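You operate a simulated robot arm through the tools that you are given. There is no shell and no other tool. Be economical: measure what you need, move in short steps, check, and stop when the job is done.

The job below is to be done with a simulated robot arm. You get a single attempt, and the scene is never put back.

Task
Fetch the cream jug and set it on the free end of the tiled bench. Take the ladle and put it on the shelf under the green bench. Fetch the stone mortar and set it on the cart shelf. Put two of the brown bottles from the dresser top on the cart top. Take the wooden spool and leave it on the green bench. Do these in any order. Set down upright: cream jug, brown bottle, wooden spool.

Only the result counts: the job must be done as asked and must still hold three seconds after the hand-in. Knocking over, shifting, dropping, spilling or breaking anything else fails it.

Robot
A 7-joint arm with a two-finger parallel gripper on a trunk, on a base that drives. Base frame: it is fixed to the floor where the robot stands at the start and does not move with it; the origin is under the middle of the robot, x ahead of it, y to its left, z up; the surface under the hand at the start is at about z = 0.8. Readings come in m, degrees, newtons and seconds.
With the tool pointing down near the work surface it reaches from about 0.1 to 0.48 m from the robot's upright axis, wherever it stands. Its first joint turns from -166.0 to 166.0 degrees. Places, roughly: brown bottle [1, -2, 1]; cart shelf [2.2, -1.7, 0.3]; cart top [2.2, -1.7, 0.8]; cream jug [0.5, 0, 0.75]; free end of the tiled bench [1.8, 4.4, 0.6]; green bench [0.7, 1.3, 0.8]; ladle (22x7x5 cm) [0.9, -0.5, 0.8]; shelf under the green bench [0.7, 1.3, 0.3]; stone mortar (12x12x8 cm) [0.9, -1.9, 0.9]; wooden spool (5x5x6 cm) [1.6, -2, 0.9]. Payload 1.57 kg.
The TCP is the grasp point between the finger pads, 0.03 m short of the fingertips. In the tool frame z runs along the fingers and y along their closing line. The gripper opens to 0.08 m. The fingers are 0.017 m wide and 0.012 m thick; the gripper's body (0.04 by 0.082 m) begins 0.08 m behind the TCP.
Orientation is that of the tool frame in the base frame, as a unit quaternion [x, y, z, w]. With the fingers straight down and closing along the base's y, the tool's x points along the base's -x, its y along +y and its z along -z.

Tools
- The arm moves only by the tool nudge_tool. Its argument "deltas" is a list of rows, each a list of 7 numbers: the shift along the tool's x, y, z in units of 500 mm (1.0 is 500 mm), then the turn, a rotation vector about the tool's x, y, z in units of 120 degrees (1.0 is 120 degrees), then the opening, from 0 (shut) to 1 (fully open). In form: [[dx, dy, dz, ax, ay, az, fingers], ...]. A call has 1 to 8 rows; each row is the pose to reach, as a shift and turn from the pose commanded when the call began, along the tool's axes at that moment. A call with a number of a shift or a turn outside -1 to 1 is refused whole. A row lasts 0.2 s, in which the tool goes at most 0.05 m and 8.6 degrees; a call with a longer step from one row to the next is refused whole, and so is a gripper value outside its range. Where a pose cannot be reached the arm comes as near as it can. A force on the tool above 40 N (or 10 N above the force at the start of the call, whichever is more), or a blocked arm, ends the call early, and 0.2 s more pass. The fingers move at their own pace (about 0.072 m/s each) and stop on an object; they squeeze with about 27 N. The grip force told is the motor's: it shows also when the fingers shut on nothing. Time passes only in rows, and 0.2 s behind the last, so rows that repeat a pose let the fingers close. The reply holds the time, the measured pose of the TCP, the force on the tool along the base axes, the opening and the grip force, in the units named above and with some noise, with the torque about the TCP (base axes, N m) and any sound that the robot's microphone picked up.
- Cameras (640 x 400 px; columns grow to the right, rows downward): "scene" is now at [0.2318, -0.0193, 1.624]; the picture's right is [-0.32, -0.95, 0.00], its down [-0.84, 0.28, -0.46] and it looks along [0.44, -0.15, -0.89] (base axes); focal length 263 px, centre (320, 200). "wrist" rides on the gripper at [0.072, -0.007, -0.122] in the tool frame; the picture's right is [0.09, 1.00, 0.00], its down [-0.84, 0.08, -0.54] and it looks along [-0.54, 0.05, 0.84] (tool axes); focal length 238 px, centre (320, 200). There is no depth. A picture from a camera that has moved, and an enlarged one, comes with that camera's place and axes in the base frame and with its lens.
- snapshot(camera): a new picture of that camera. The clock stands still meanwhile.
- move_column(by): slides the trunk up (or, below 0, down) by that many m; the arm and the scene camera ride with it, the base frame stays. It gives what a move gives, with no picture.
- steer(legs): drives the robot by 1 to 6 legs, each [ahead, left, turn to the left] in m, m and degrees, along the robot's own axes; the way and the turn of a leg run together, so that a leg with both is an arc; at most 1.5 m and 180 degrees a leg. The arm and the cameras ride along, it lands a little off, and it stops where it bumps. It gives what a move gives.
- aim_head(pan, tilt): turns the head with the scene camera to pan (to the left, within 86 degrees either way) and tilt (down, from -29 to 69), counted from straight ahead of the robot. It gives what a move gives.
- zoom(camera, box): a new picture of the part [left, top, right, bottom] of that camera's present view, enlarged. The clock stands still meanwhile.
- finish_job(): hands the job in; it is judged then, once.

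Go step by step. Nothing tells you exact positions but the pictures and the camera data: compare them with the known pose of the tool, close in by small moves and look again before you grip or let go. The budget is 186 turns and 144 pictures, counting those below and the enlarged ones. Unless the task says otherwise, let go and move clear before handing in, and close with one line.

The tools are called after "Call:" as name(argument=value, ...) on one line, values as JSON. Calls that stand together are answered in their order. nudge_tool: Moves the arm, as the interface text tells. Its arguments: {"type":"object","properties":{"deltas":{"type":"array"}},"required":["deltas"]} The other tools are called the same way: move_column (by) slides the trunk up or down; steer (legs) drives the base; aim_head (pan, tilt) turns the head that bears the scene camera; snapshot (camera) takes a picture; zoom (camera, box) takes an enlarged picture of a part of a camera's view; finish_job () hands the job in.

At the start:

```text
clock: 0.0
position: [0.4273, -0.1161, 1.0895]
tool_rot: [0.0, 1.0, 0.0, -0.001]
ft_force: [0.1, 0.0, 0.2]
torque: [0.0, -0.03, -0.02]
finger_gap: 0.08
grip_force: 0.0
trunk travel left (down, up): [-0.876, 0.114]
robot x, y, heading: [-0.0014, 0.0015, 0.2]
head pan, tilt: [-18.4, 62.6]
```

scene: 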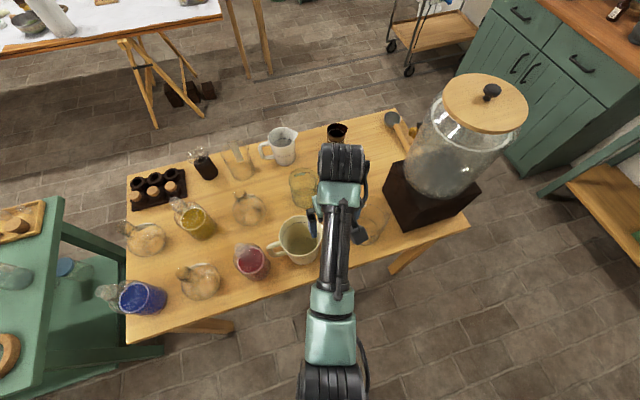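
wrist: 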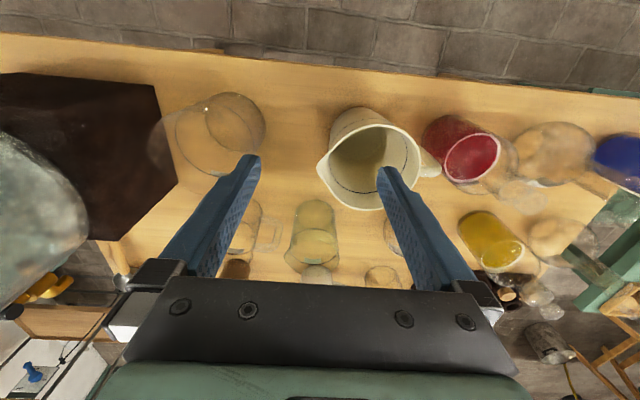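

I see the work table with a cream-coloured jug near the gripper, the ladle behind the big dispenser, the green bench to the left and the cart and dresser off to the right. First I look closer at the jug and around the room.

Call:
zoom(camera="scene", box=[120, 90, 440, 290])

Call:
aim_head(pan=-50, tilt=30)

Call:
snapshot(camera="scene")

Call:
aim_head(pan=50, tilt=30)

Call:
snapshot(camera="scene")

```text
2.00 times, centred on (280, 190) of scene
camera zoom: at [0.2318, -0.0193, 1.624], right [-0.32, -0.95, 0.0], down [-0.84, 0.28, -0.46], along [0.44, -0.15, -0.89], focal length 525 px, centre (400, 220)
```

zoom: 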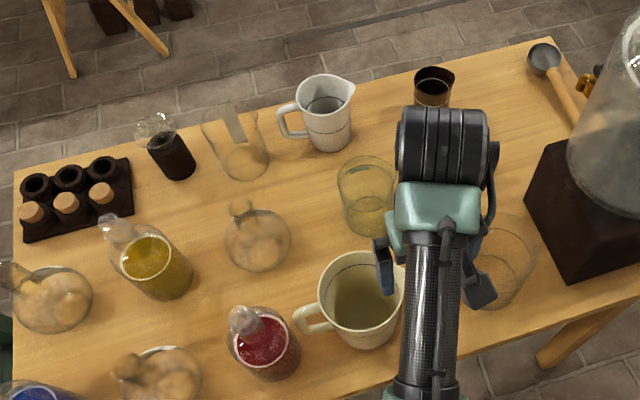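

```text
clock: 1.0
position: [0.4272, -0.1167, 1.0893]
tool_rot: [0.0, 1.0, 0.0, 0.0]
ft_force: [-0.7, -1.4, 0.8]
torque: [0.0, 0.02, 0.01]
finger_gap: 0.0799
grip_force: 0.1
trunk travel left (down, up): [-0.876, 0.114]
robot x, y, heading: [-0.0043, -0.0006, 0.2]
head pan, tilt: [-50.0, 30.0]
```

```text
140 pictures are left
camera scene: at [0.2296, -0.0684, 1.6689], right [-0.77, -0.64, 0.0], down [-0.32, 0.38, -0.87], along [0.56, -0.66, -0.5], focal length 263 px, centre (320, 200)
```

scene: 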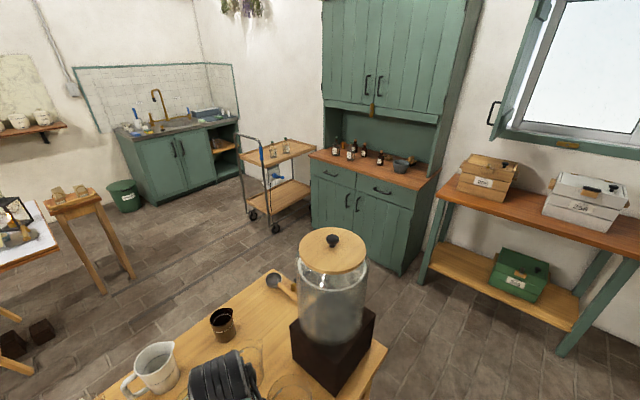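

```text
clock: 2.7
position: [0.4272, -0.1169, 1.0886]
tool_rot: [-0.001, 1.0, -0.001, 0.0]
ft_force: [0.1, 0.1, 0.1]
torque: [0.02, 0.01, 0.01]
finger_gap: 0.0801
grip_force: 0.0
trunk travel left (down, up): [-0.876, 0.114]
robot x, y, heading: [-0.0015, -0.0002, -0.2]
head pan, tilt: [50.0, 30.0]
```

```text
139 pictures are left
camera scene: at [0.2296, 0.07, 1.669], right [0.77, -0.64, 0.0], down [-0.32, -0.38, -0.87], along [0.56, 0.66, -0.5], focal length 263 px, centre (320, 200)
```

scene: 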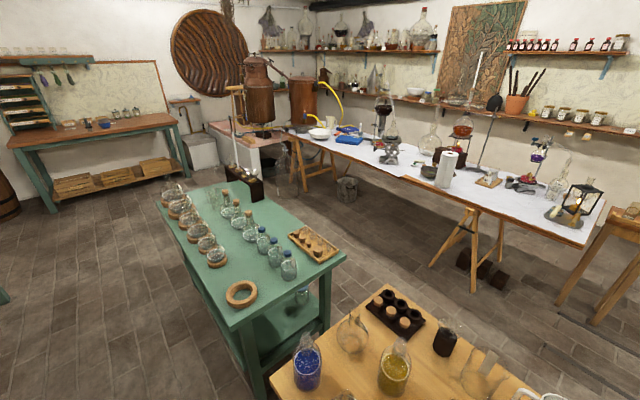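

The cream jug stands at about (0.49, -0.05) with its rim near z 0.92, handle to +y, spout to -y. I'll pinch the near side of its rim, so I first turn the gripper 90° to close along x.

Call:
nudge_tool(deltas=[[0, 0.02, 0, 0, 0, 0.07, 1], [0, 0.04, 0, 0, 0, 0.14, 1], [0, 0.06, 0, 0, 0, 0.21, 1], [0, 0.08, 0, 0, 0, 0.28, 1], [0, 0.1, 0, 0, 0, 0.35, 1], [0, 0.12, 0, 0, 0, 0.42, 1], [0, 0.138, 0, 0, 0, 0.49, 1], [0, 0.138, 0, 0, 0, 0.56, 1]])

Call:
nudge_tool(deltas=[[0, 0, 0, 0, 0, 0.07, 1], [0, 0, 0, 0, 0, 0.14, 1], [0, 0, 0, 0, 0, 0.19, 1], [0, 0, 0, 0, 0, 0.19, 1]])

Call:
snapshot(camera="wrist")

Call:
aim_head(pan=0, tilt=62)

Call:
snapshot(camera="scene")

```text
clock: 4.5
position: [0.4291, -0.0472, 1.0897]
tool_rot: [0.555, 0.832, 0.0, 0.0]
ft_force: [0.5, -0.2, 0.0]
torque: [0.01, 0.02, -0.02]
finger_gap: 0.0799
grip_force: 0.1
trunk travel left (down, up): [-0.876, 0.114]
robot x, y, heading: [-0.0009, -0.002, 0.4]
head pan, tilt: [50.0, 30.0]
```

```text
clock: 5.5
position: [0.4291, -0.0477, 1.0893]
tool_rot: [0.707, 0.707, 0.0, 0.001]
ft_force: [-0.1, -0.4, 0.3]
torque: [0.03, 0.01, -0.03]
finger_gap: 0.0801
grip_force: 0.0
trunk travel left (down, up): [-0.876, 0.114]
robot x, y, heading: [-0.0006, -0.0029, -0.1]
head pan, tilt: [50.0, 30.0]
```

```text
138 pictures are left
camera wrist: at [0.421, 0.0229, 1.2098], right [1.0, 0.09, 0.0], down [0.08, -0.84, 0.54], along [0.05, -0.54, -0.84], focal length 238 px, centre (320, 200)
```

wrist: 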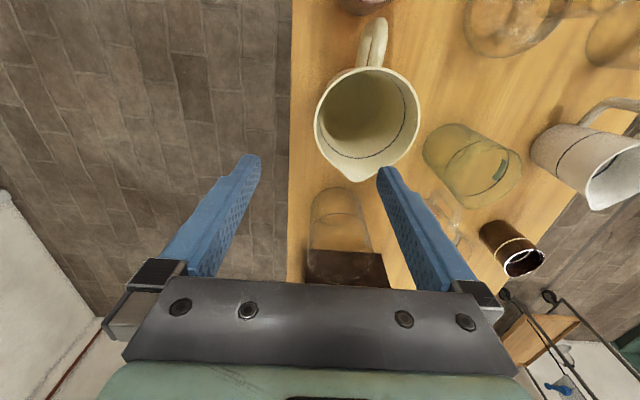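

```text
clock: 6.7
position: [0.428, -0.047, 1.0894]
tool_rot: [0.707, 0.707, 0.0, 0.0]
ft_force: [0.1, -0.2, 0.3]
torque: [0.02, 0.0, -0.01]
finger_gap: 0.0801
grip_force: 0.0
trunk travel left (down, up): [-0.876, 0.114]
robot x, y, heading: [0.0013, -0.0013, -0.1]
head pan, tilt: [0.0, 62.0]
```

```text
137 pictures are left
camera scene: at [0.2358, 0.0009, 1.6246], right [0.0, -1.0, 0.0], down [-0.88, 0.0, -0.47], along [0.47, 0.0, -0.88], focal length 263 px, centre (320, 200)
```

scene: 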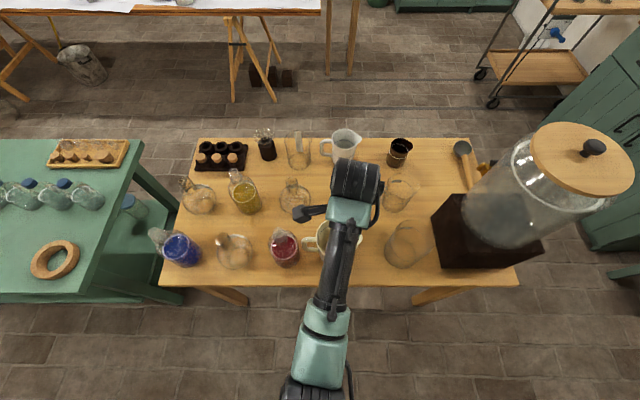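

The jug is empty, rim centre about (0.49, -0.05), and its near wall is about at x 0.424. I descend to just above the rim and look.

Call:
nudge_tool(deltas=[[0, 0, 0.09, 0, 0, 0, 1], [0, 0, 0.18, 0, 0, 0, 1], [0, 0, 0.25, 0, 0, 0, 1]])

Call:
snapshot(camera="wrist")

Call:
aim_head(pan=40, tilt=60)

Call:
snapshot(camera="scene")

```text
clock: 7.5
position: [0.4266, -0.0478, 0.9626]
tool_rot: [0.707, 0.707, 0.0, 0.0]
ft_force: [0.2, 0.0, 0.1]
torque: [0.01, 0.02, -0.04]
finger_gap: 0.0797
grip_force: 0.1
trunk travel left (down, up): [-0.876, 0.114]
robot x, y, heading: [-0.0004, 0.002, -0.1]
head pan, tilt: [0.0, 62.0]
```

```text
136 pictures are left
camera wrist: at [0.4197, 0.0234, 1.0837], right [1.0, 0.09, 0.0], down [0.08, -0.84, 0.54], along [0.05, -0.54, -0.84], focal length 238 px, centre (320, 200)
```

wrist: 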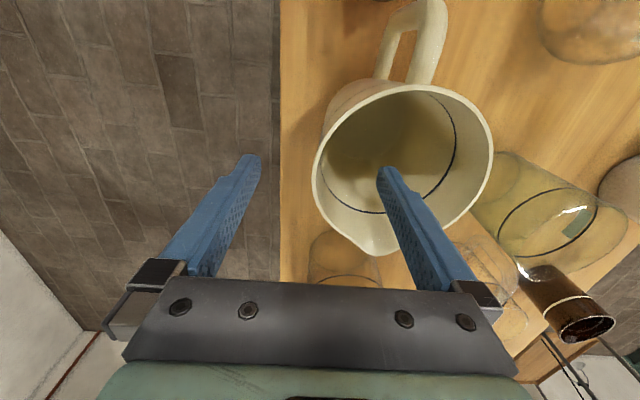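

```text
clock: 8.6
position: [0.4264, -0.048, 0.9653]
tool_rot: [0.707, 0.707, 0.0, 0.0]
ft_force: [0.7, 0.1, 0.9]
torque: [-0.02, 0.0, 0.01]
finger_gap: 0.08
grip_force: 0.1
trunk travel left (down, up): [-0.876, 0.114]
robot x, y, heading: [-0.0021, -0.0021, -0.0]
head pan, tilt: [40.0, 60.0]
```

```text
135 pictures are left
camera scene: at [0.2225, 0.0436, 1.6269], right [0.64, -0.77, 0.0], down [-0.66, -0.56, -0.5], along [0.38, 0.32, -0.87], focal length 263 px, centre (320, 200)
```

scene: 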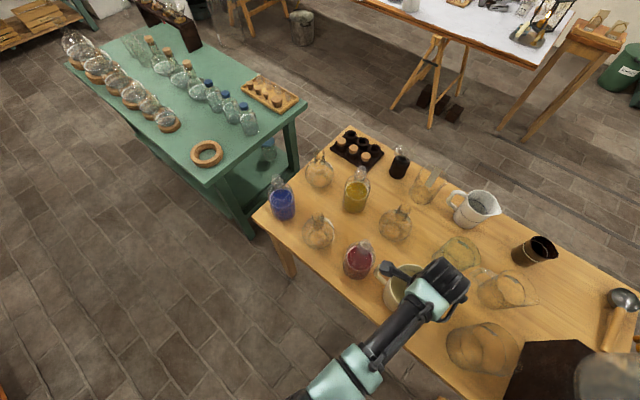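

The near wall lies between the fingers (outer rim x ≈ 0.422, TCP 0.426). I lower 8 cm and close.

Call:
nudge_tool(deltas=[[0, 0, 0.06, 0, 0, 0, 1], [0, 0, 0.12, 0, 0, 0, 1], [0, 0, 0.155, 0, 0, 0, 1], [0, 0, 0.155, 0, 0, 0, 0], [0, 0, 0.155, 0, 0, 0, 0], [0, 0, 0.155, 0, 0, 0, 0], [0, 0, 0.155, 0, 0, 0, 0], [0, 0, 0.155, 0, 0, 0, 0]])

Call:
snapshot(camera="wrist")

```text
clock: 10.4
position: [0.4317, -0.0466, 0.8888]
tool_rot: [0.706, 0.708, 0.003, 0.004]
ft_force: [5.8, 3.4, 18.8]
torque: [0.41, -2.32, 0.32]
finger_gap: 0.0067
grip_force: 26.1
trunk travel left (down, up): [-0.876, 0.114]
robot x, y, heading: [0.0002, -0.0002, 0.0]
head pan, tilt: [40.0, 60.0]
```

```text
134 pictures are left
camera wrist: at [0.4222, 0.0239, 1.0095], right [1.0, 0.09, 0.01], down [0.07, -0.84, 0.54], along [0.06, -0.54, -0.84], focal length 238 px, centre (320, 200)
```

wrist: 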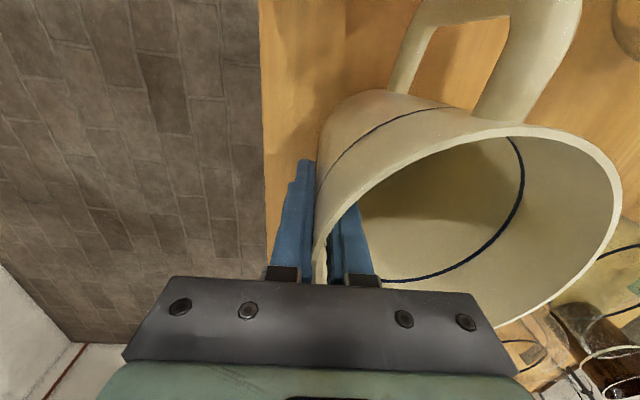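

The wall is gripped (gap 6.7 mm, 26 N). I lift a little and check that it hangs straight.

Call:
nudge_tool(deltas=[[0, 0, -0.01, 0, 0, 0, 0], [0, 0, -0.03, 0, 0, 0, 0], [0, 0, -0.06, 0, 0, 0, 0], [0, 0, -0.1, 0, 0, 0, 0], [0, 0, -0.14, 0, 0, 0, 0]])

Call:
snapshot(camera="wrist")

Call:
aim_head(pan=0, tilt=55)

Call:
snapshot(camera="scene")

```text
clock: 11.6
position: [0.4264, -0.0485, 0.9561]
tool_rot: [0.707, 0.707, -0.001, -0.001]
ft_force: [0.3, 0.2, -0.4]
torque: [-0.03, 0.07, -0.02]
finger_gap: 0.0053
grip_force: 25.4
trunk travel left (down, up): [-0.876, 0.114]
robot x, y, heading: [-0.0019, -0.0006, 0.1]
head pan, tilt: [40.0, 60.0]
```

```text
133 pictures are left
camera wrist: at [0.4197, 0.0222, 1.0772], right [1.0, 0.09, 0.0], down [0.08, -0.84, 0.54], along [0.05, -0.54, -0.84], focal length 238 px, centre (320, 200)
```

wrist: 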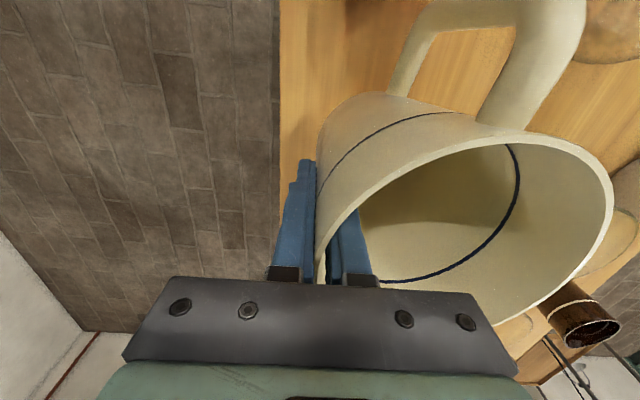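

```text
clock: 12.7
position: [0.4273, -0.0495, 0.9557]
tool_rot: [0.707, 0.707, 0.0, 0.0]
ft_force: [-0.7, 0.8, -1.2]
torque: [-0.04, 0.06, -0.02]
finger_gap: 0.0052
grip_force: 25.7
trunk travel left (down, up): [-0.876, 0.114]
robot x, y, heading: [-0.0002, 0.0008, -0.1]
head pan, tilt: [0.0, 55.0]
```

```text
132 pictures are left
camera scene: at [0.2436, 0.0009, 1.6329], right [0.0, -1.0, 0.0], down [-0.82, 0.0, -0.57], along [0.57, 0.0, -0.82], focal length 263 px, centre (320, 200)
```

scene: 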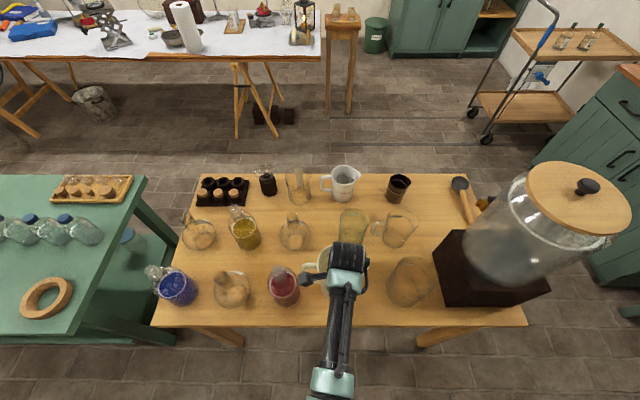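

The jug hangs in the grip. I raise the trunk, back off a little, and look left along the way to the tiled bench.

Call:
move_column(by=0.06)

Call:
steer(legs=[[-0.3, 0, 0]])

Call:
aim_head(pan=86, tilt=25)

Call:
snapshot(camera="scene")

```text
clock: 13.7
position: [0.4275, -0.0497, 1.0166]
tool_rot: [0.707, 0.707, 0.0, 0.001]
ft_force: [0.6, -0.3, -1.9]
torque: [-0.03, 0.09, -0.01]
finger_gap: 0.0051
grip_force: 25.9
trunk travel left (down, up): [-0.936, 0.054]
robot x, y, heading: [-0.0002, -0.002, 0.0]
head pan, tilt: [0.0, 55.0]
```

```text
clock: 15.7
position: [0.13, -0.0487, 1.0174]
tool_rot: [0.707, 0.707, 0.0, 0.0]
ft_force: [0.6, 0.5, -0.4]
torque: [-0.02, 0.06, 0.03]
finger_gap: 0.0053
grip_force: 25.5
trunk travel left (down, up): [-0.936, 0.054]
robot x, y, heading: [-0.2995, 0.0022, 0.1]
head pan, tilt: [0.0, 55.0]
```

```text
clock: 17.3
position: [0.1299, -0.0494, 1.0167]
tool_rot: [0.707, 0.707, 0.0, 0.0]
ft_force: [1.1, 0.0, -0.9]
torque: [0.01, 0.07, 0.02]
finger_gap: 0.005
grip_force: 25.3
trunk travel left (down, up): [-0.936, 0.054]
robot x, y, heading: [-0.2982, 0.0038, -0.1]
head pan, tilt: [85.9, 25.0]
```

```text
131 pictures are left
camera scene: at [-0.1196, 0.0927, 1.7369], right [1.0, -0.07, 0.0], down [-0.03, -0.42, -0.91], along [0.07, 0.9, -0.42], focal length 263 px, centre (320, 200)
```

scene: 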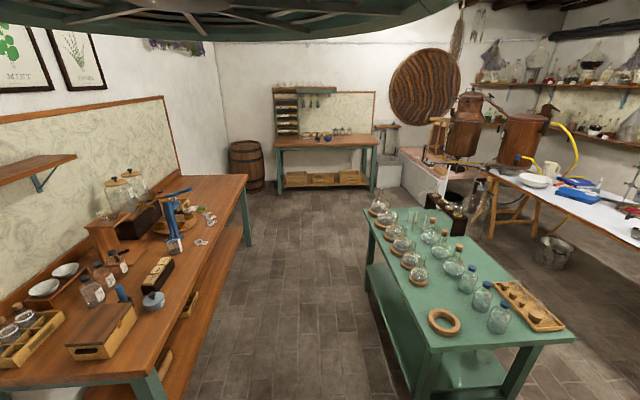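

The corridor between the benches is about 1 m wide, centred near x = -0.12. I turn left, drive through it towards the tiled bench and look again.

Call:
steer(legs=[[0, 0, 90], [1.3, -0.2, 0], [1.3, 0, 0], [0, 0, -60]])

Call:
aim_head(pan=0, tilt=25)

Call:
snapshot(camera="scene")

```text
clock: 36.4
position: [0.3299, 2.7405, 1.0173]
tool_rot: [0.514, 0.858, 0.0, 0.0]
ft_force: [-1.1, -0.5, -1.7]
torque: [-0.02, 0.08, 0.01]
finger_gap: 0.0051
grip_force: 25.2
trunk travel left (down, up): [-0.936, 0.054]
robot x, y, heading: [-0.0655, 2.5847, 28.3]
head pan, tilt: [85.9, 25.0]
```

```text
clock: 38.0
position: [0.3297, 2.7404, 1.0177]
tool_rot: [0.514, 0.858, 0.0, -0.001]
ft_force: [-0.2, -0.1, -1.3]
torque: [-0.06, 0.05, 0.0]
finger_gap: 0.0051
grip_force: 25.3
trunk travel left (down, up): [-0.936, 0.054]
robot x, y, heading: [-0.067, 2.5781, 28.0]
head pan, tilt: [0.0, 25.0]
```

```text
130 pictures are left
camera scene: at [0.1629, 2.7061, 1.7369], right [0.47, -0.88, 0.0], down [-0.37, -0.2, -0.91], along [0.8, 0.43, -0.42], focal length 263 px, centre (320, 200)
```

scene: 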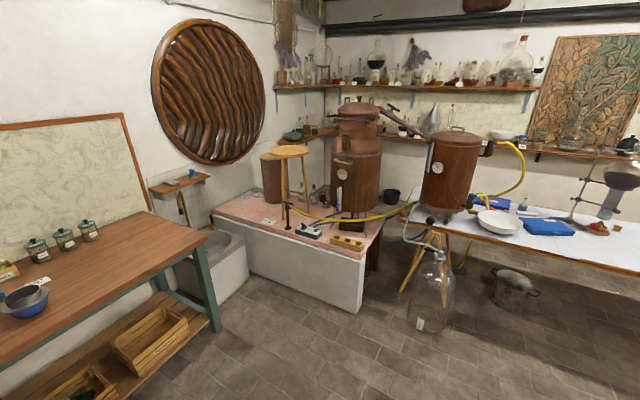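

The pinkish tile bench has its free left end around (1.75, 4.3); its front edge is at x ≈ 1.6 with a grey block beside it. I drive closer at heading 40° and look again.

Call:
steer(legs=[[0, 0, 12], [0.8, 0, 0], [0.75, 0, 0]])

Call:
aim_head(pan=0, tilt=50)

Call:
snapshot(camera="scene")

```text
clock: 46.7
position: [1.4677, 3.8007, 1.0177]
tool_rot: [0.424, 0.906, 0.0, 0.001]
ft_force: [-0.4, -0.2, -0.9]
torque: [-0.06, 0.02, 0.02]
finger_gap: 0.0054
grip_force: 25.2
trunk travel left (down, up): [-0.936, 0.054]
robot x, y, heading: [1.1084, 3.5653, 40.0]
head pan, tilt: [0.0, 25.0]
```

```text
clock: 47.5
position: [1.4665, 3.7998, 1.0164]
tool_rot: [0.424, 0.906, 0.0, 0.0]
ft_force: [-0.4, 0.4, -1.3]
torque: [-0.05, 0.03, 0.0]
finger_gap: 0.0052
grip_force: 25.2
trunk travel left (down, up): [-0.936, 0.054]
robot x, y, heading: [1.1091, 3.5665, 39.9]
head pan, tilt: [0.0, 50.0]
```

```text
129 pictures are left
camera scene: at [1.2983, 3.7235, 1.6995], right [0.64, -0.77, 0.0], down [-0.59, -0.49, -0.64], along [0.49, 0.41, -0.77], focal length 263 px, centre (320, 200)
```

scene: 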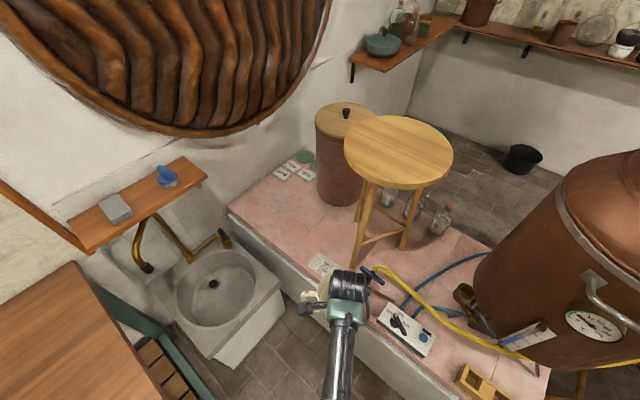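

The free area is x 1.64–1.95, y 4.1–4.6, left of the stool and marker card. I creep forward and check clearance to the bench and sink with the head looking down.

Call:
steer(legs=[[0.31, 0.08, 0]])

Call:
aim_head(pan=0, tilt=69)

Call:
snapshot(camera="scene")

```text
clock: 49.7
position: [1.655, 4.0602, 1.0167]
tool_rot: [0.425, 0.905, 0.0, 0.0]
ft_force: [-0.4, -0.9, -1.4]
torque: [-0.01, 0.06, -0.04]
finger_gap: 0.0052
grip_force: 26.0
trunk travel left (down, up): [-0.936, 0.054]
robot x, y, heading: [1.2927, 3.8269, 39.5]
head pan, tilt: [0.0, 50.0]
```

```text
clock: 50.5
position: [1.6554, 4.0607, 1.0166]
tool_rot: [0.425, 0.905, 0.0, 0.0]
ft_force: [-0.3, 0.4, -2.5]
torque: [-0.07, 0.04, -0.02]
finger_gap: 0.005
grip_force: 25.2
trunk travel left (down, up): [-0.936, 0.054]
robot x, y, heading: [1.2959, 3.824, 39.8]
head pan, tilt: [0.0, 68.8]
```

```text
128 pictures are left
camera scene: at [1.4709, 3.9705, 1.6775], right [0.64, -0.77, 0.0], down [-0.72, -0.6, -0.36], along [0.28, 0.23, -0.93], focal length 263 px, centre (320, 200)
```

scene: 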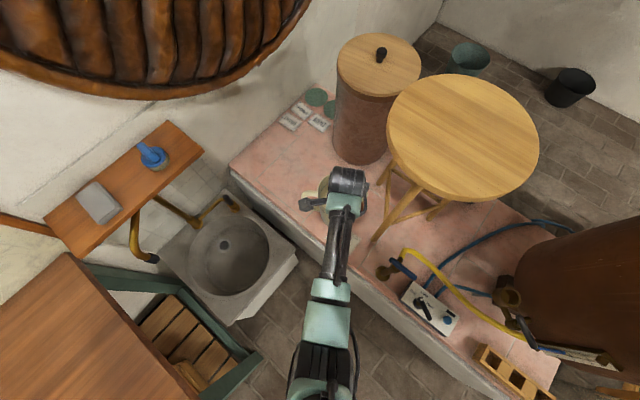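

Clearance is fine. I creep in a little more, turn 5° left, then extend the arm outward and lower the trunk toward the bench.

Call:
steer(legs=[[0.08, 0.025, 5]])

Call:
nudge_tool(deltas=[[0, 0.05, 0, 0, 0, 0, 0], [0, 0.09, 0, 0, 0, 0, 0], [0, 0.09, 0, 0, 0, 0, 0]])

Call:
move_column(by=-0.2)

Call:
snapshot(camera="scene")

Call:
snapshot(camera="wrist")

```text
clock: 51.6
position: [1.6738, 4.1628, 1.0174]
tool_rot: [0.384, 0.923, 0.0, 0.001]
ft_force: [-0.5, -0.6, -1.8]
torque: [-0.05, 0.04, 0.0]
finger_gap: 0.005
grip_force: 25.4
trunk travel left (down, up): [-0.936, 0.054]
robot x, y, heading: [1.3343, 3.8939, 44.5]
head pan, tilt: [0.0, 68.8]
```

```text
clock: 52.4
position: [1.7063, 4.1941, 1.0172]
tool_rot: [0.384, 0.923, 0.0, 0.0]
ft_force: [0.3, -0.1, -0.9]
torque: [-0.06, 0.01, -0.02]
finger_gap: 0.0051
grip_force: 25.3
trunk travel left (down, up): [-0.936, 0.054]
robot x, y, heading: [1.3351, 3.8963, 44.6]
head pan, tilt: [0.0, 68.8]
```

```text
clock: 54.6
position: [1.7073, 4.1935, 0.816]
tool_rot: [0.384, 0.923, -0.001, 0.0]
ft_force: [1.4, 0.0, -1.3]
torque: [-0.07, 0.06, 0.01]
finger_gap: 0.0052
grip_force: 26.2
trunk travel left (down, up): [-0.736, 0.254]
robot x, y, heading: [1.3384, 3.8974, 44.9]
head pan, tilt: [0.0, 68.8]
```

```text
127 pictures are left
camera scene: at [1.4986, 4.0562, 1.4775], right [0.7, -0.71, 0.0], down [-0.66, -0.66, -0.36], along [0.26, 0.26, -0.93], focal length 263 px, centre (320, 200)
```

scene: 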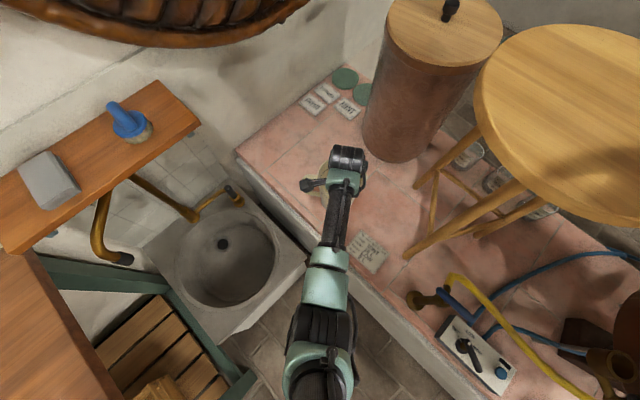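

```text
126 pictures are left
camera wrist: at [1.6509, 4.2393, 0.9371], right [0.64, 0.77, 0.0], down [0.64, -0.54, 0.54], along [0.42, -0.35, -0.84], focal length 238 px, centre (320, 200)
```

wrist: 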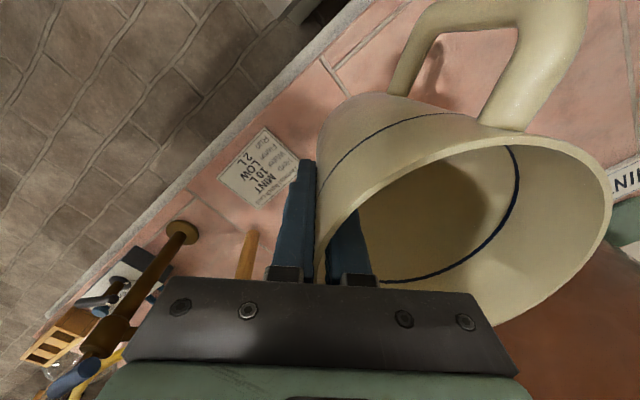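

The jug is over the free patch, with the card and barrel clear. I lower with the trunk, then gently by the arm until contact.

Call:
move_column(by=-0.09)

Call:
nudge_tool(deltas=[[0, 0, 0.012, 0, 0, 0, 0], [0, 0, 0.024, 0, 0, 0, 0], [0, 0, 0.036, 0, 0, 0, 0], [0, 0, 0.048, 0, 0, 0, 0]])

Call:
snapshot(camera="scene")

```text
clock: 55.8
position: [1.7069, 4.194, 0.7266]
tool_rot: [0.384, 0.923, 0.001, 0.0]
ft_force: [-0.4, 0.1, -1.1]
torque: [-0.07, 0.03, -0.01]
finger_gap: 0.0052
grip_force: 25.0
trunk travel left (down, up): [-0.646, 0.344]
robot x, y, heading: [1.3369, 3.8963, 44.8]
head pan, tilt: [0.0, 68.8]
```

```text
clock: 56.8
position: [1.7072, 4.1933, 0.7022]
tool_rot: [0.384, 0.923, 0.0, 0.0]
ft_force: [-0.6, -0.7, -2.1]
torque: [-0.04, 0.06, 0.0]
finger_gap: 0.0053
grip_force: 25.1
trunk travel left (down, up): [-0.646, 0.344]
robot x, y, heading: [1.3388, 3.8971, 45.2]
head pan, tilt: [0.0, 68.8]
```

```text
125 pictures are left
camera scene: at [1.4987, 4.0562, 1.3875], right [0.7, -0.71, 0.0], down [-0.66, -0.66, -0.36], along [0.26, 0.26, -0.93], focal length 263 px, centre (320, 200)
```

scene: 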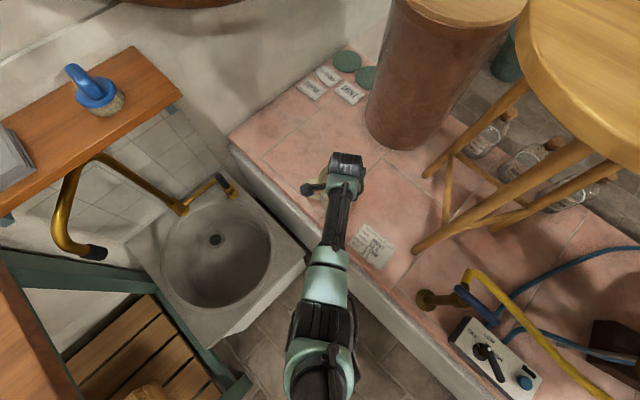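

No contact yet; I keep lowering in small steps.

Call:
nudge_tool(deltas=[[0, 0, 0.012, 0, 0, 0, 0], [0, 0, 0.024, 0, 0, 0, 0], [0, 0, 0.036, 0, 0, 0, 0], [0, 0, 0.048, 0, 0, 0, 0], [0, 0, 0.06, 0, 0, 0, 0]])

Call:
snapshot(camera="wrist")

```text
clock: 58.0
position: [1.7094, 4.1933, 0.675]
tool_rot: [0.384, 0.923, 0.003, 0.001]
ft_force: [-4.5, -2.8, 20.6]
torque: [0.85, -0.88, 0.06]
finger_gap: 0.0054
grip_force: 25.8
trunk travel left (down, up): [-0.646, 0.344]
robot x, y, heading: [1.3386, 3.8961, 44.8]
head pan, tilt: [0.0, 68.8]
```

```text
124 pictures are left
camera wrist: at [1.6515, 4.2386, 0.7963], right [0.64, 0.77, 0.01], down [0.64, -0.54, 0.54], along [0.42, -0.34, -0.84], focal length 238 px, centre (320, 200)
```

wrist: 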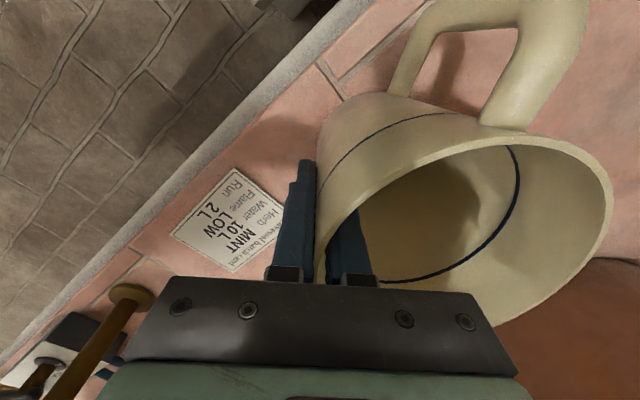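

Contact at z 0.675. I relieve the press slightly, open, and rise straight up.

Call:
nudge_tool(deltas=[[0, 0, -0.006, 0, 0, 0, 0], [0, 0, -0.006, 0, 0, 0, 0.3], [0, 0, -0.006, 0, 0, 0, 0.5], [0, 0, -0.006, 0, 0, 0, 0.5], [0, 0, -0.08, 0, 0, 0, 0.5], [0, 0, -0.16, 0, 0, 0, 0.5], [0, 0, -0.24, 0, 0, 0, 0.5]])

Call:
snapshot(camera="wrist")

Call:
snapshot(camera="scene")

```text
clock: 59.6
position: [1.7089, 4.1938, 0.7928]
tool_rot: [0.384, 0.923, -0.001, 0.0]
ft_force: [-0.2, -1.1, 0.4]
torque: [0.02, 0.01, -0.03]
finger_gap: 0.0399
grip_force: 0.0
trunk travel left (down, up): [-0.646, 0.344]
robot x, y, heading: [1.3357, 3.8961, 45.0]
head pan, tilt: [0.0, 68.8]
```

```text
123 pictures are left
camera wrist: at [1.6532, 4.2389, 0.9122], right [0.64, 0.77, 0.0], down [0.65, -0.54, 0.54], along [0.41, -0.35, -0.84], focal length 238 px, centre (320, 200)
```

wrist: 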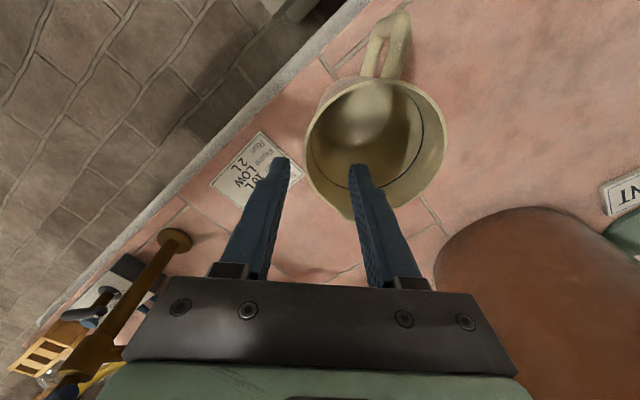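

```text
122 pictures are left
camera scene: at [1.4984, 4.056, 1.3875], right [0.7, -0.71, 0.0], down [-0.66, -0.66, -0.36], along [0.26, 0.26, -0.93], focal length 263 px, centre (320, 200)
```

scene: 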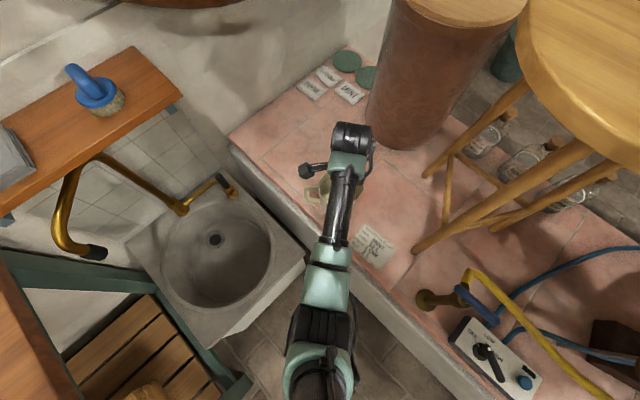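

The jug stands upright on the tiled bench. Next the ladle: I'll raise the trunk, back out, turn to face +y and reverse down the aisle to the right side of the work table.

Call:
move_column(by=0.34)

Call:
steer(legs=[[-0.5, 0, 0], [0, 0, 45], [-0.64, -0.3, 0]])

Call:
aim_head(pan=0, tilt=30)

Call:
snapshot(camera="scene")

```text
clock: 62.9
position: [1.7098, 4.1936, 1.1317]
tool_rot: [0.384, 0.923, 0.0, 0.0]
ft_force: [-0.2, 0.3, 0.8]
torque: [0.01, -0.02, 0.01]
finger_gap: 0.0397
grip_force: 0.0
trunk travel left (down, up): [-0.986, 0.004]
robot x, y, heading: [1.3343, 3.8963, 44.5]
head pan, tilt: [0.0, 68.8]
```

```text
clock: 71.5
position: [1.3441, 3.3735, 1.131]
tool_rot: [0.0, 1.0, -0.001, -0.001]
ft_force: [0.0, 0.6, -0.4]
torque: [-0.03, 0.02, -0.02]
finger_gap: 0.0399
grip_force: 0.0
trunk travel left (down, up): [-0.986, 0.004]
robot x, y, heading: [1.2951, 2.8973, 89.9]
head pan, tilt: [0.0, 68.8]
```

```text
clock: 72.5
position: [1.3436, 3.3725, 1.1325]
tool_rot: [-0.001, 1.0, 0.0, 0.0]
ft_force: [-0.7, 0.6, 0.7]
torque: [-0.01, 0.02, -0.01]
finger_gap: 0.0403
grip_force: 0.1
trunk travel left (down, up): [-0.986, 0.004]
robot x, y, heading: [1.2939, 2.9012, 90.6]
head pan, tilt: [0.0, 30.0]
```

```text
121 pictures are left
camera scene: at [1.2945, 3.1605, 1.7789], right [1.0, 0.0, 0.0], down [0.0, -0.5, -0.87], along [0.0, 0.87, -0.5], focal length 263 px, centre (320, 200)
```

scene: 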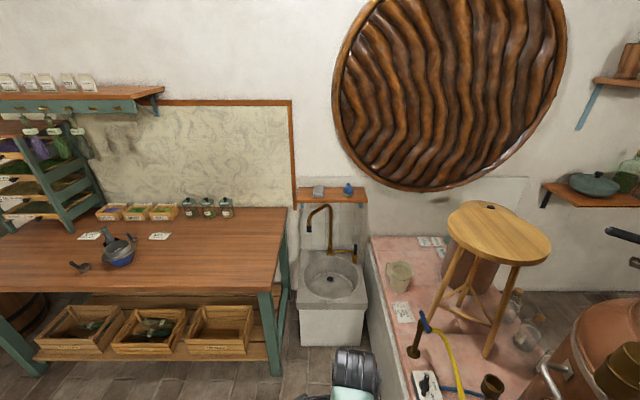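

The jug stands well. Before reversing down the aisle I check both sides.

Call:
aim_head(pan=-86, tilt=50)

Call:
snapshot(camera="scene")

Call:
aim_head(pan=86, tilt=50)

Call:
snapshot(camera="scene")

```text
clock: 74.1
position: [1.3441, 3.3733, 1.1309]
tool_rot: [-0.001, 1.0, -0.001, 0.001]
ft_force: [0.4, -0.1, -0.3]
torque: [0.03, 0.0, 0.01]
finger_gap: 0.0399
grip_force: 0.0
trunk travel left (down, up): [-0.986, 0.004]
robot x, y, heading: [1.2969, 2.897, 90.3]
head pan, tilt: [-85.9, 50.0]
```

```text
120 pictures are left
camera scene: at [1.3717, 3.0757, 1.7495], right [0.07, -1.0, 0.0], down [-0.76, -0.06, -0.64], along [0.64, 0.05, -0.77], focal length 263 px, centre (320, 200)
```

scene: 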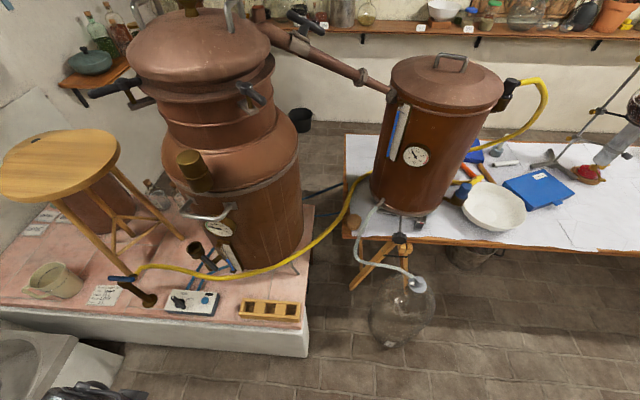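

```text
clock: 76.7
position: [1.3438, 3.3733, 1.1314]
tool_rot: [-0.002, 1.0, 0.0, -0.001]
ft_force: [0.6, 0.2, -0.5]
torque: [-0.01, -0.03, 0.03]
finger_gap: 0.0399
grip_force: 0.0
trunk travel left (down, up): [-0.986, 0.004]
robot x, y, heading: [1.2949, 2.8948, 90.3]
head pan, tilt: [85.9, 50.0]
```

```text
119 pictures are left
camera scene: at [1.2181, 3.0752, 1.7495], right [0.07, 1.0, 0.0], down [0.76, -0.05, -0.64], along [-0.64, 0.04, -0.77], focal length 263 px, centre (320, 200)
```

scene: 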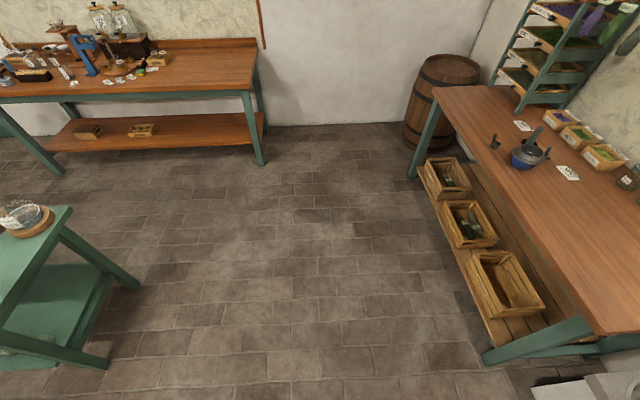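

The aisle is clear (bench edge x ≈ 0.93, carboy x ≈ 1.68). I reverse down it, then slide left behind the ladle's corner.

Call:
steer(legs=[[-1.5, 0, 0], [-1.5, 0, 0], [-0.97, 0, 0]])

Call:
aim_head(pan=50, tilt=50)

Call:
snapshot(camera="scene")

```text
clock: 96.0
position: [1.36, -0.627, 1.1309]
tool_rot: [0.009, 1.0, -0.001, -0.001]
ft_force: [-0.5, -0.7, 0.4]
torque: [0.02, -0.01, 0.01]
finger_gap: 0.0402
grip_force: 0.1
trunk travel left (down, up): [-0.986, 0.004]
robot x, y, heading: [1.2973, -1.0994, 89.3]
head pan, tilt: [85.9, 50.0]
```

```text
clock: 97.0
position: [1.3591, -0.6267, 1.131]
tool_rot: [0.008, 1.0, 0.001, 0.001]
ft_force: [-0.9, -0.4, -0.3]
torque: [0.01, -0.01, 0.0]
finger_gap: 0.04
grip_force: 0.1
trunk travel left (down, up): [-0.986, 0.004]
robot x, y, heading: [1.2975, -1.1022, 89.1]
head pan, tilt: [50.0, 50.0]
```

```text
118 pictures are left
camera scene: at [1.2457, -0.8788, 1.7494], right [0.65, 0.76, 0.0], down [0.58, -0.5, -0.64], along [-0.49, 0.42, -0.77], focal length 263 px, centre (320, 200)
```

scene: 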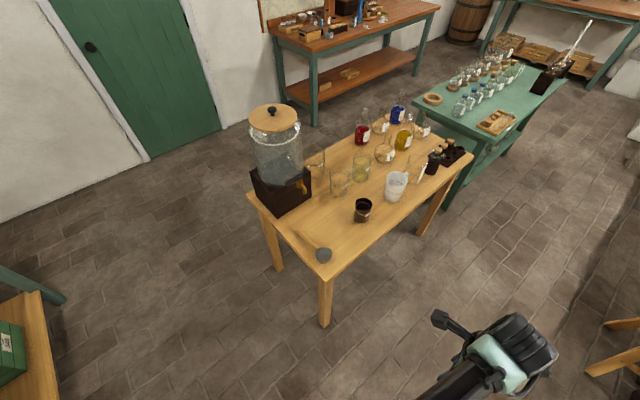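

The ladle's bowl is at about (0.87, -0.55) at the table's corner. I zoom on it.

Call:
zoom(camera="scene", box=[240, 180, 400, 280])

Call:
steer(legs=[[0, 0.5, 1], [0.08, 0, 0]])

Call:
aim_head(pan=0, tilt=62)

Call:
snapshot(camera="scene")

Call:
snapshot(camera="wrist")

```text
4.00 times, centred on (320, 230) of scene
camera zoom: at [1.2457, -0.8788, 1.7494], right [0.65, 0.76, 0.0], down [0.58, -0.5, -0.64], along [-0.49, 0.42, -0.77], focal length 1050 px, centre (320, 80)
```

zoom: 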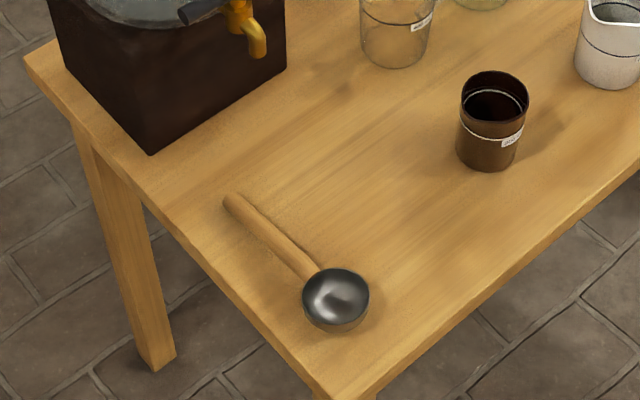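

```text
clock: 100.5
position: [0.8574, -0.5421, 1.131]
tool_rot: [0.002, 1.0, 0.0, 0.001]
ft_force: [-0.3, -0.4, 0.1]
torque: [0.01, 0.02, -0.02]
finger_gap: 0.0399
grip_force: 0.0
trunk travel left (down, up): [-0.986, 0.004]
robot x, y, heading: [0.8059, -1.016, 89.8]
head pan, tilt: [50.0, 50.0]
```

```text
clock: 101.7
position: [0.8572, -0.5421, 1.1312]
tool_rot: [0.003, 1.0, -0.001, -0.001]
ft_force: [0.4, 0.2, -0.6]
torque: [-0.02, 0.03, -0.01]
finger_gap: 0.0399
grip_force: 0.0
trunk travel left (down, up): [-0.986, 0.004]
robot x, y, heading: [0.8033, -1.0162, 89.9]
head pan, tilt: [0.0, 62.0]
```

```text
116 pictures are left
camera scene: at [0.8069, -0.7798, 1.7345], right [1.0, 0.0, 0.0], down [0.0, -0.88, -0.47], along [0.0, 0.47, -0.88], focal length 263 px, centre (320, 200)
```

scene: 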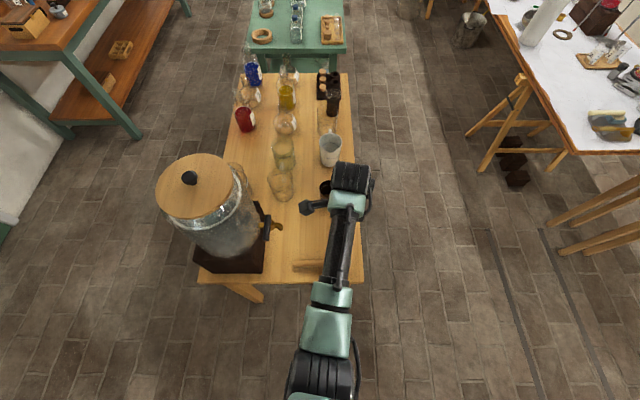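

```text
115 pictures are left
camera wrist: at [0.7856, -0.5487, 1.2515], right [-0.09, 1.0, 0.0], down [0.84, 0.07, 0.54], along [0.54, 0.05, -0.84], focal length 238 px, centre (320, 200)
```

wrist: 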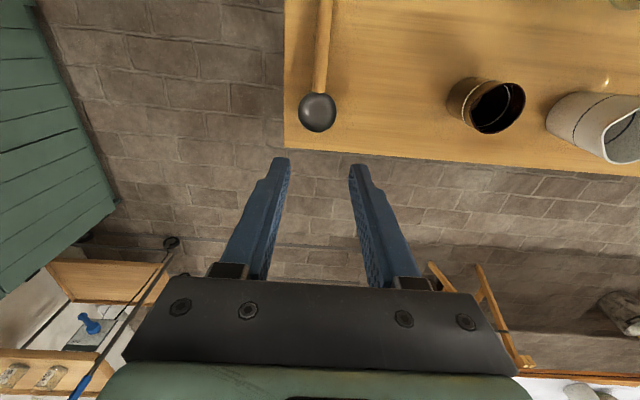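

The ladle handle runs along x at y ≈ -0.545, with x from 0.70 to 0.85 and the bowl at 0.88. I align over x ≈ 0.82, go down with the trunk and look again.

Call:
nudge_tool(deltas=[[0.037, -0.004, 0, 0, 0, 0, 0.6], [0.07, -0.006, 0, 0, 0, 0, 0.6], [0.07, -0.006, 0, 0, 0, 0, 0.6]])

Call:
move_column(by=-0.22)

Call:
snapshot(camera="wrist")

```text
clock: 102.5
position: [0.8246, -0.5464, 1.1312]
tool_rot: [0.003, 1.0, -0.001, 0.0]
ft_force: [-0.8, 0.4, 0.1]
torque: [0.04, 0.0, 0.02]
finger_gap: 0.048
grip_force: 0.0
trunk travel left (down, up): [-0.986, 0.004]
robot x, y, heading: [0.8074, -1.0117, 89.9]
head pan, tilt: [0.0, 62.0]
```

```text
clock: 104.9
position: [0.8234, -0.5461, 0.911]
tool_rot: [0.002, 1.0, -0.001, -0.001]
ft_force: [-0.2, -0.2, -0.8]
torque: [0.0, 0.01, 0.0]
finger_gap: 0.048
grip_force: 0.1
trunk travel left (down, up): [-0.766, 0.224]
robot x, y, heading: [0.8005, -1.0143, 89.9]
head pan, tilt: [0.0, 62.0]
```

```text
114 pictures are left
camera wrist: at [0.7515, -0.5529, 1.0314], right [-0.09, 1.0, 0.0], down [0.84, 0.07, 0.54], along [0.54, 0.05, -0.84], focal length 238 px, centre (320, 200)
```

wrist: 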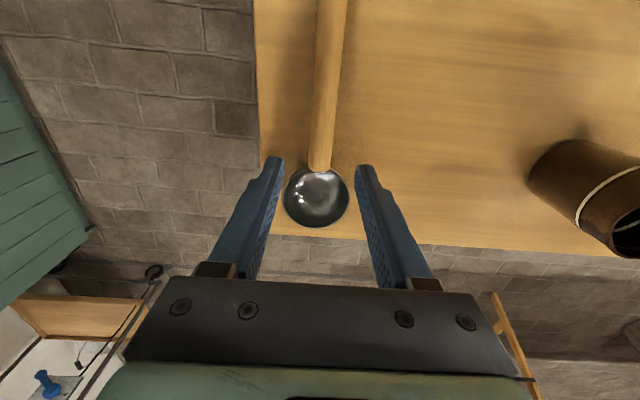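

Aligned: handle under TCP x 0.823, bowl clear beyond. I descend to about z 0.836 and close.

Call:
nudge_tool(deltas=[[0, 0, 0.05, 0, 0, 0, 0.6], [0, 0, 0.1, 0, 0, 0, 0.6], [0, 0, 0.12, 0, 0, 0, 0.6], [0, 0, 0.135, 0, 0, 0, 0.6], [0, 0, 0.144, 0, 0, 0, 0.6], [0, 0, 0.148, 0, 0, 0, 0.6]])

Call:
snapshot(camera="wrist")

```text
clock: 106.3
position: [0.8244, -0.5456, 0.8365]
tool_rot: [0.003, 1.0, 0.0, 0.0]
ft_force: [0.4, -0.5, 0.1]
torque: [-0.01, -0.01, 0.05]
finger_gap: 0.0481
grip_force: 0.0
trunk travel left (down, up): [-0.766, 0.224]
robot x, y, heading: [0.8035, -1.0134, 90.1]
head pan, tilt: [0.0, 62.0]
```

```text
113 pictures are left
camera wrist: at [0.7518, -0.553, 0.9574], right [-0.09, 1.0, 0.0], down [0.84, 0.07, 0.54], along [0.54, 0.05, -0.84], focal length 238 px, centre (320, 200)
```

wrist: 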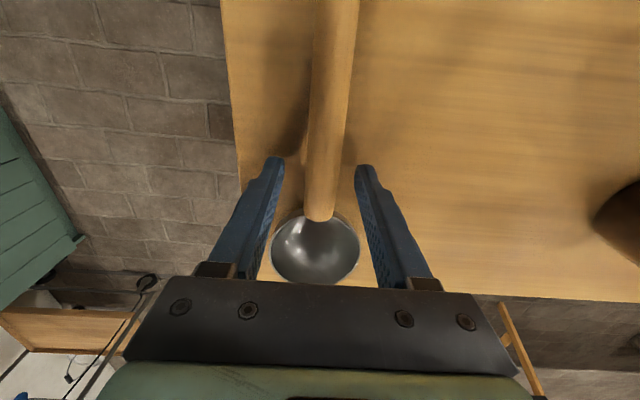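

No contact and the handle sits raised off the table between the fingers; I close here.

Call:
nudge_tool(deltas=[[0, 0, 0.008, 0, 0, 0, 0.6], [0, 0, 0.008, 0, 0, 0, 0], [0, 0, 0.008, 0, 0, 0, 0], [0, 0, 0.008, 0, 0, 0, 0], [0, 0, 0.008, 0, 0, 0, 0]])

Call:
nudge_tool(deltas=[[0, 0, -0.02, 0, 0, 0, 0], [0, 0, -0.06, 0, 0, 0, 0], [0, 0, -0.1, 0, 0, 0, 0]])

Call:
snapshot(camera="wrist")

```text
clock: 107.5
position: [0.8241, -0.5461, 0.8328]
tool_rot: [0.003, 1.0, -0.001, 0.0]
ft_force: [0.2, 0.5, 0.3]
torque: [0.02, 0.0, -0.02]
finger_gap: 0.02
grip_force: 27.7
trunk travel left (down, up): [-0.766, 0.224]
robot x, y, heading: [0.8069, -1.015, 89.8]
head pan, tilt: [0.0, 62.0]
```

```text
clock: 108.3
position: [0.8247, -0.5445, 0.8833]
tool_rot: [0.002, 1.0, -0.001, 0.0]
ft_force: [-0.5, -0.1, -1.2]
torque: [-0.03, 0.02, 0.02]
finger_gap: 0.0203
grip_force: 27.0
trunk travel left (down, up): [-0.766, 0.224]
robot x, y, heading: [0.8043, -1.016, 89.9]
head pan, tilt: [0.0, 62.0]
```

```text
112 pictures are left
camera wrist: at [0.7521, -0.5524, 1.0034], right [-0.09, 1.0, 0.0], down [0.84, 0.07, 0.54], along [0.54, 0.05, -0.84], focal length 238 px, centre (320, 200)
```

wrist: 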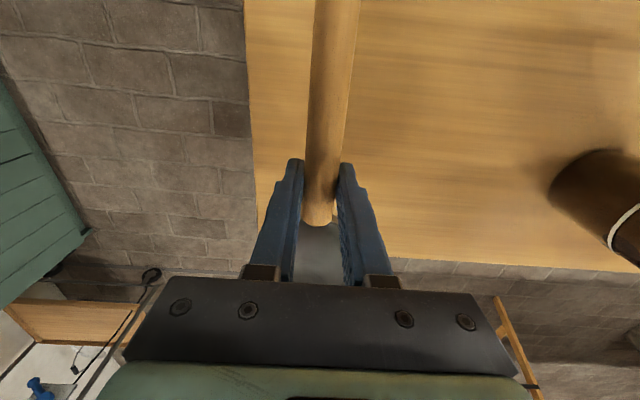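

The ladle is held. I lift, slide out to the right of the table, and turn to face -x in the open, then look at the green bench's shelf from the aisle.

Call:
move_column(by=0.1)

Call:
steer(legs=[[-0.08, -0.62, 0], [0, 0, 90], [0, -1.0, 0]])

Call:
aim_head(pan=-50, tilt=45)

Call:
snapshot(camera="scene")

```text
clock: 109.6
position: [0.8247, -0.5449, 0.9827]
tool_rot: [0.003, 1.0, -0.001, -0.001]
ft_force: [0.5, 0.8, 0.0]
torque: [-0.01, 0.03, 0.0]
finger_gap: 0.0202
grip_force: 27.0
trunk travel left (down, up): [-0.866, 0.124]
robot x, y, heading: [0.8009, -1.0111, 89.6]
head pan, tilt: [0.0, 62.0]
```

```text
clock: 121.6
position: [0.9729, -0.0881, 0.983]
tool_rot: [-0.698, 0.716, -0.001, 0.001]
ft_force: [0.0, 0.0, -1.5]
torque: [0.0, 0.01, 0.02]
finger_gap: 0.02
grip_force: 27.3
trunk travel left (down, up): [-0.866, 0.124]
robot x, y, heading: [1.445, -0.1185, 178.5]
head pan, tilt: [0.0, 62.0]
```

```text
clock: 122.8
position: [0.974, -0.0881, 0.9826]
tool_rot: [-0.699, 0.715, -0.001, 0.001]
ft_force: [-0.5, -0.5, -0.9]
torque: [-0.02, -0.02, -0.02]
finger_gap: 0.02
grip_force: 27.3
trunk travel left (down, up): [-0.866, 0.124]
robot x, y, heading: [1.4447, -0.1201, 178.6]
head pan, tilt: [-50.0, 45.0]
```

```text
111 pictures are left
camera scene: at [1.2246, -0.0499, 1.6363], right [0.78, 0.62, 0.0], down [0.44, -0.55, -0.71], along [-0.44, 0.55, -0.71], focal length 263 px, centre (320, 200)
```

scene: 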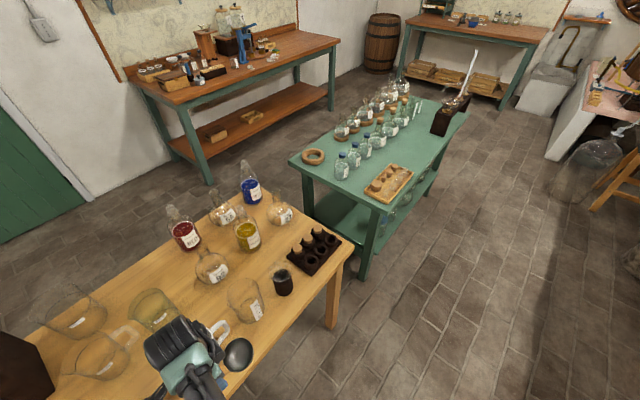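

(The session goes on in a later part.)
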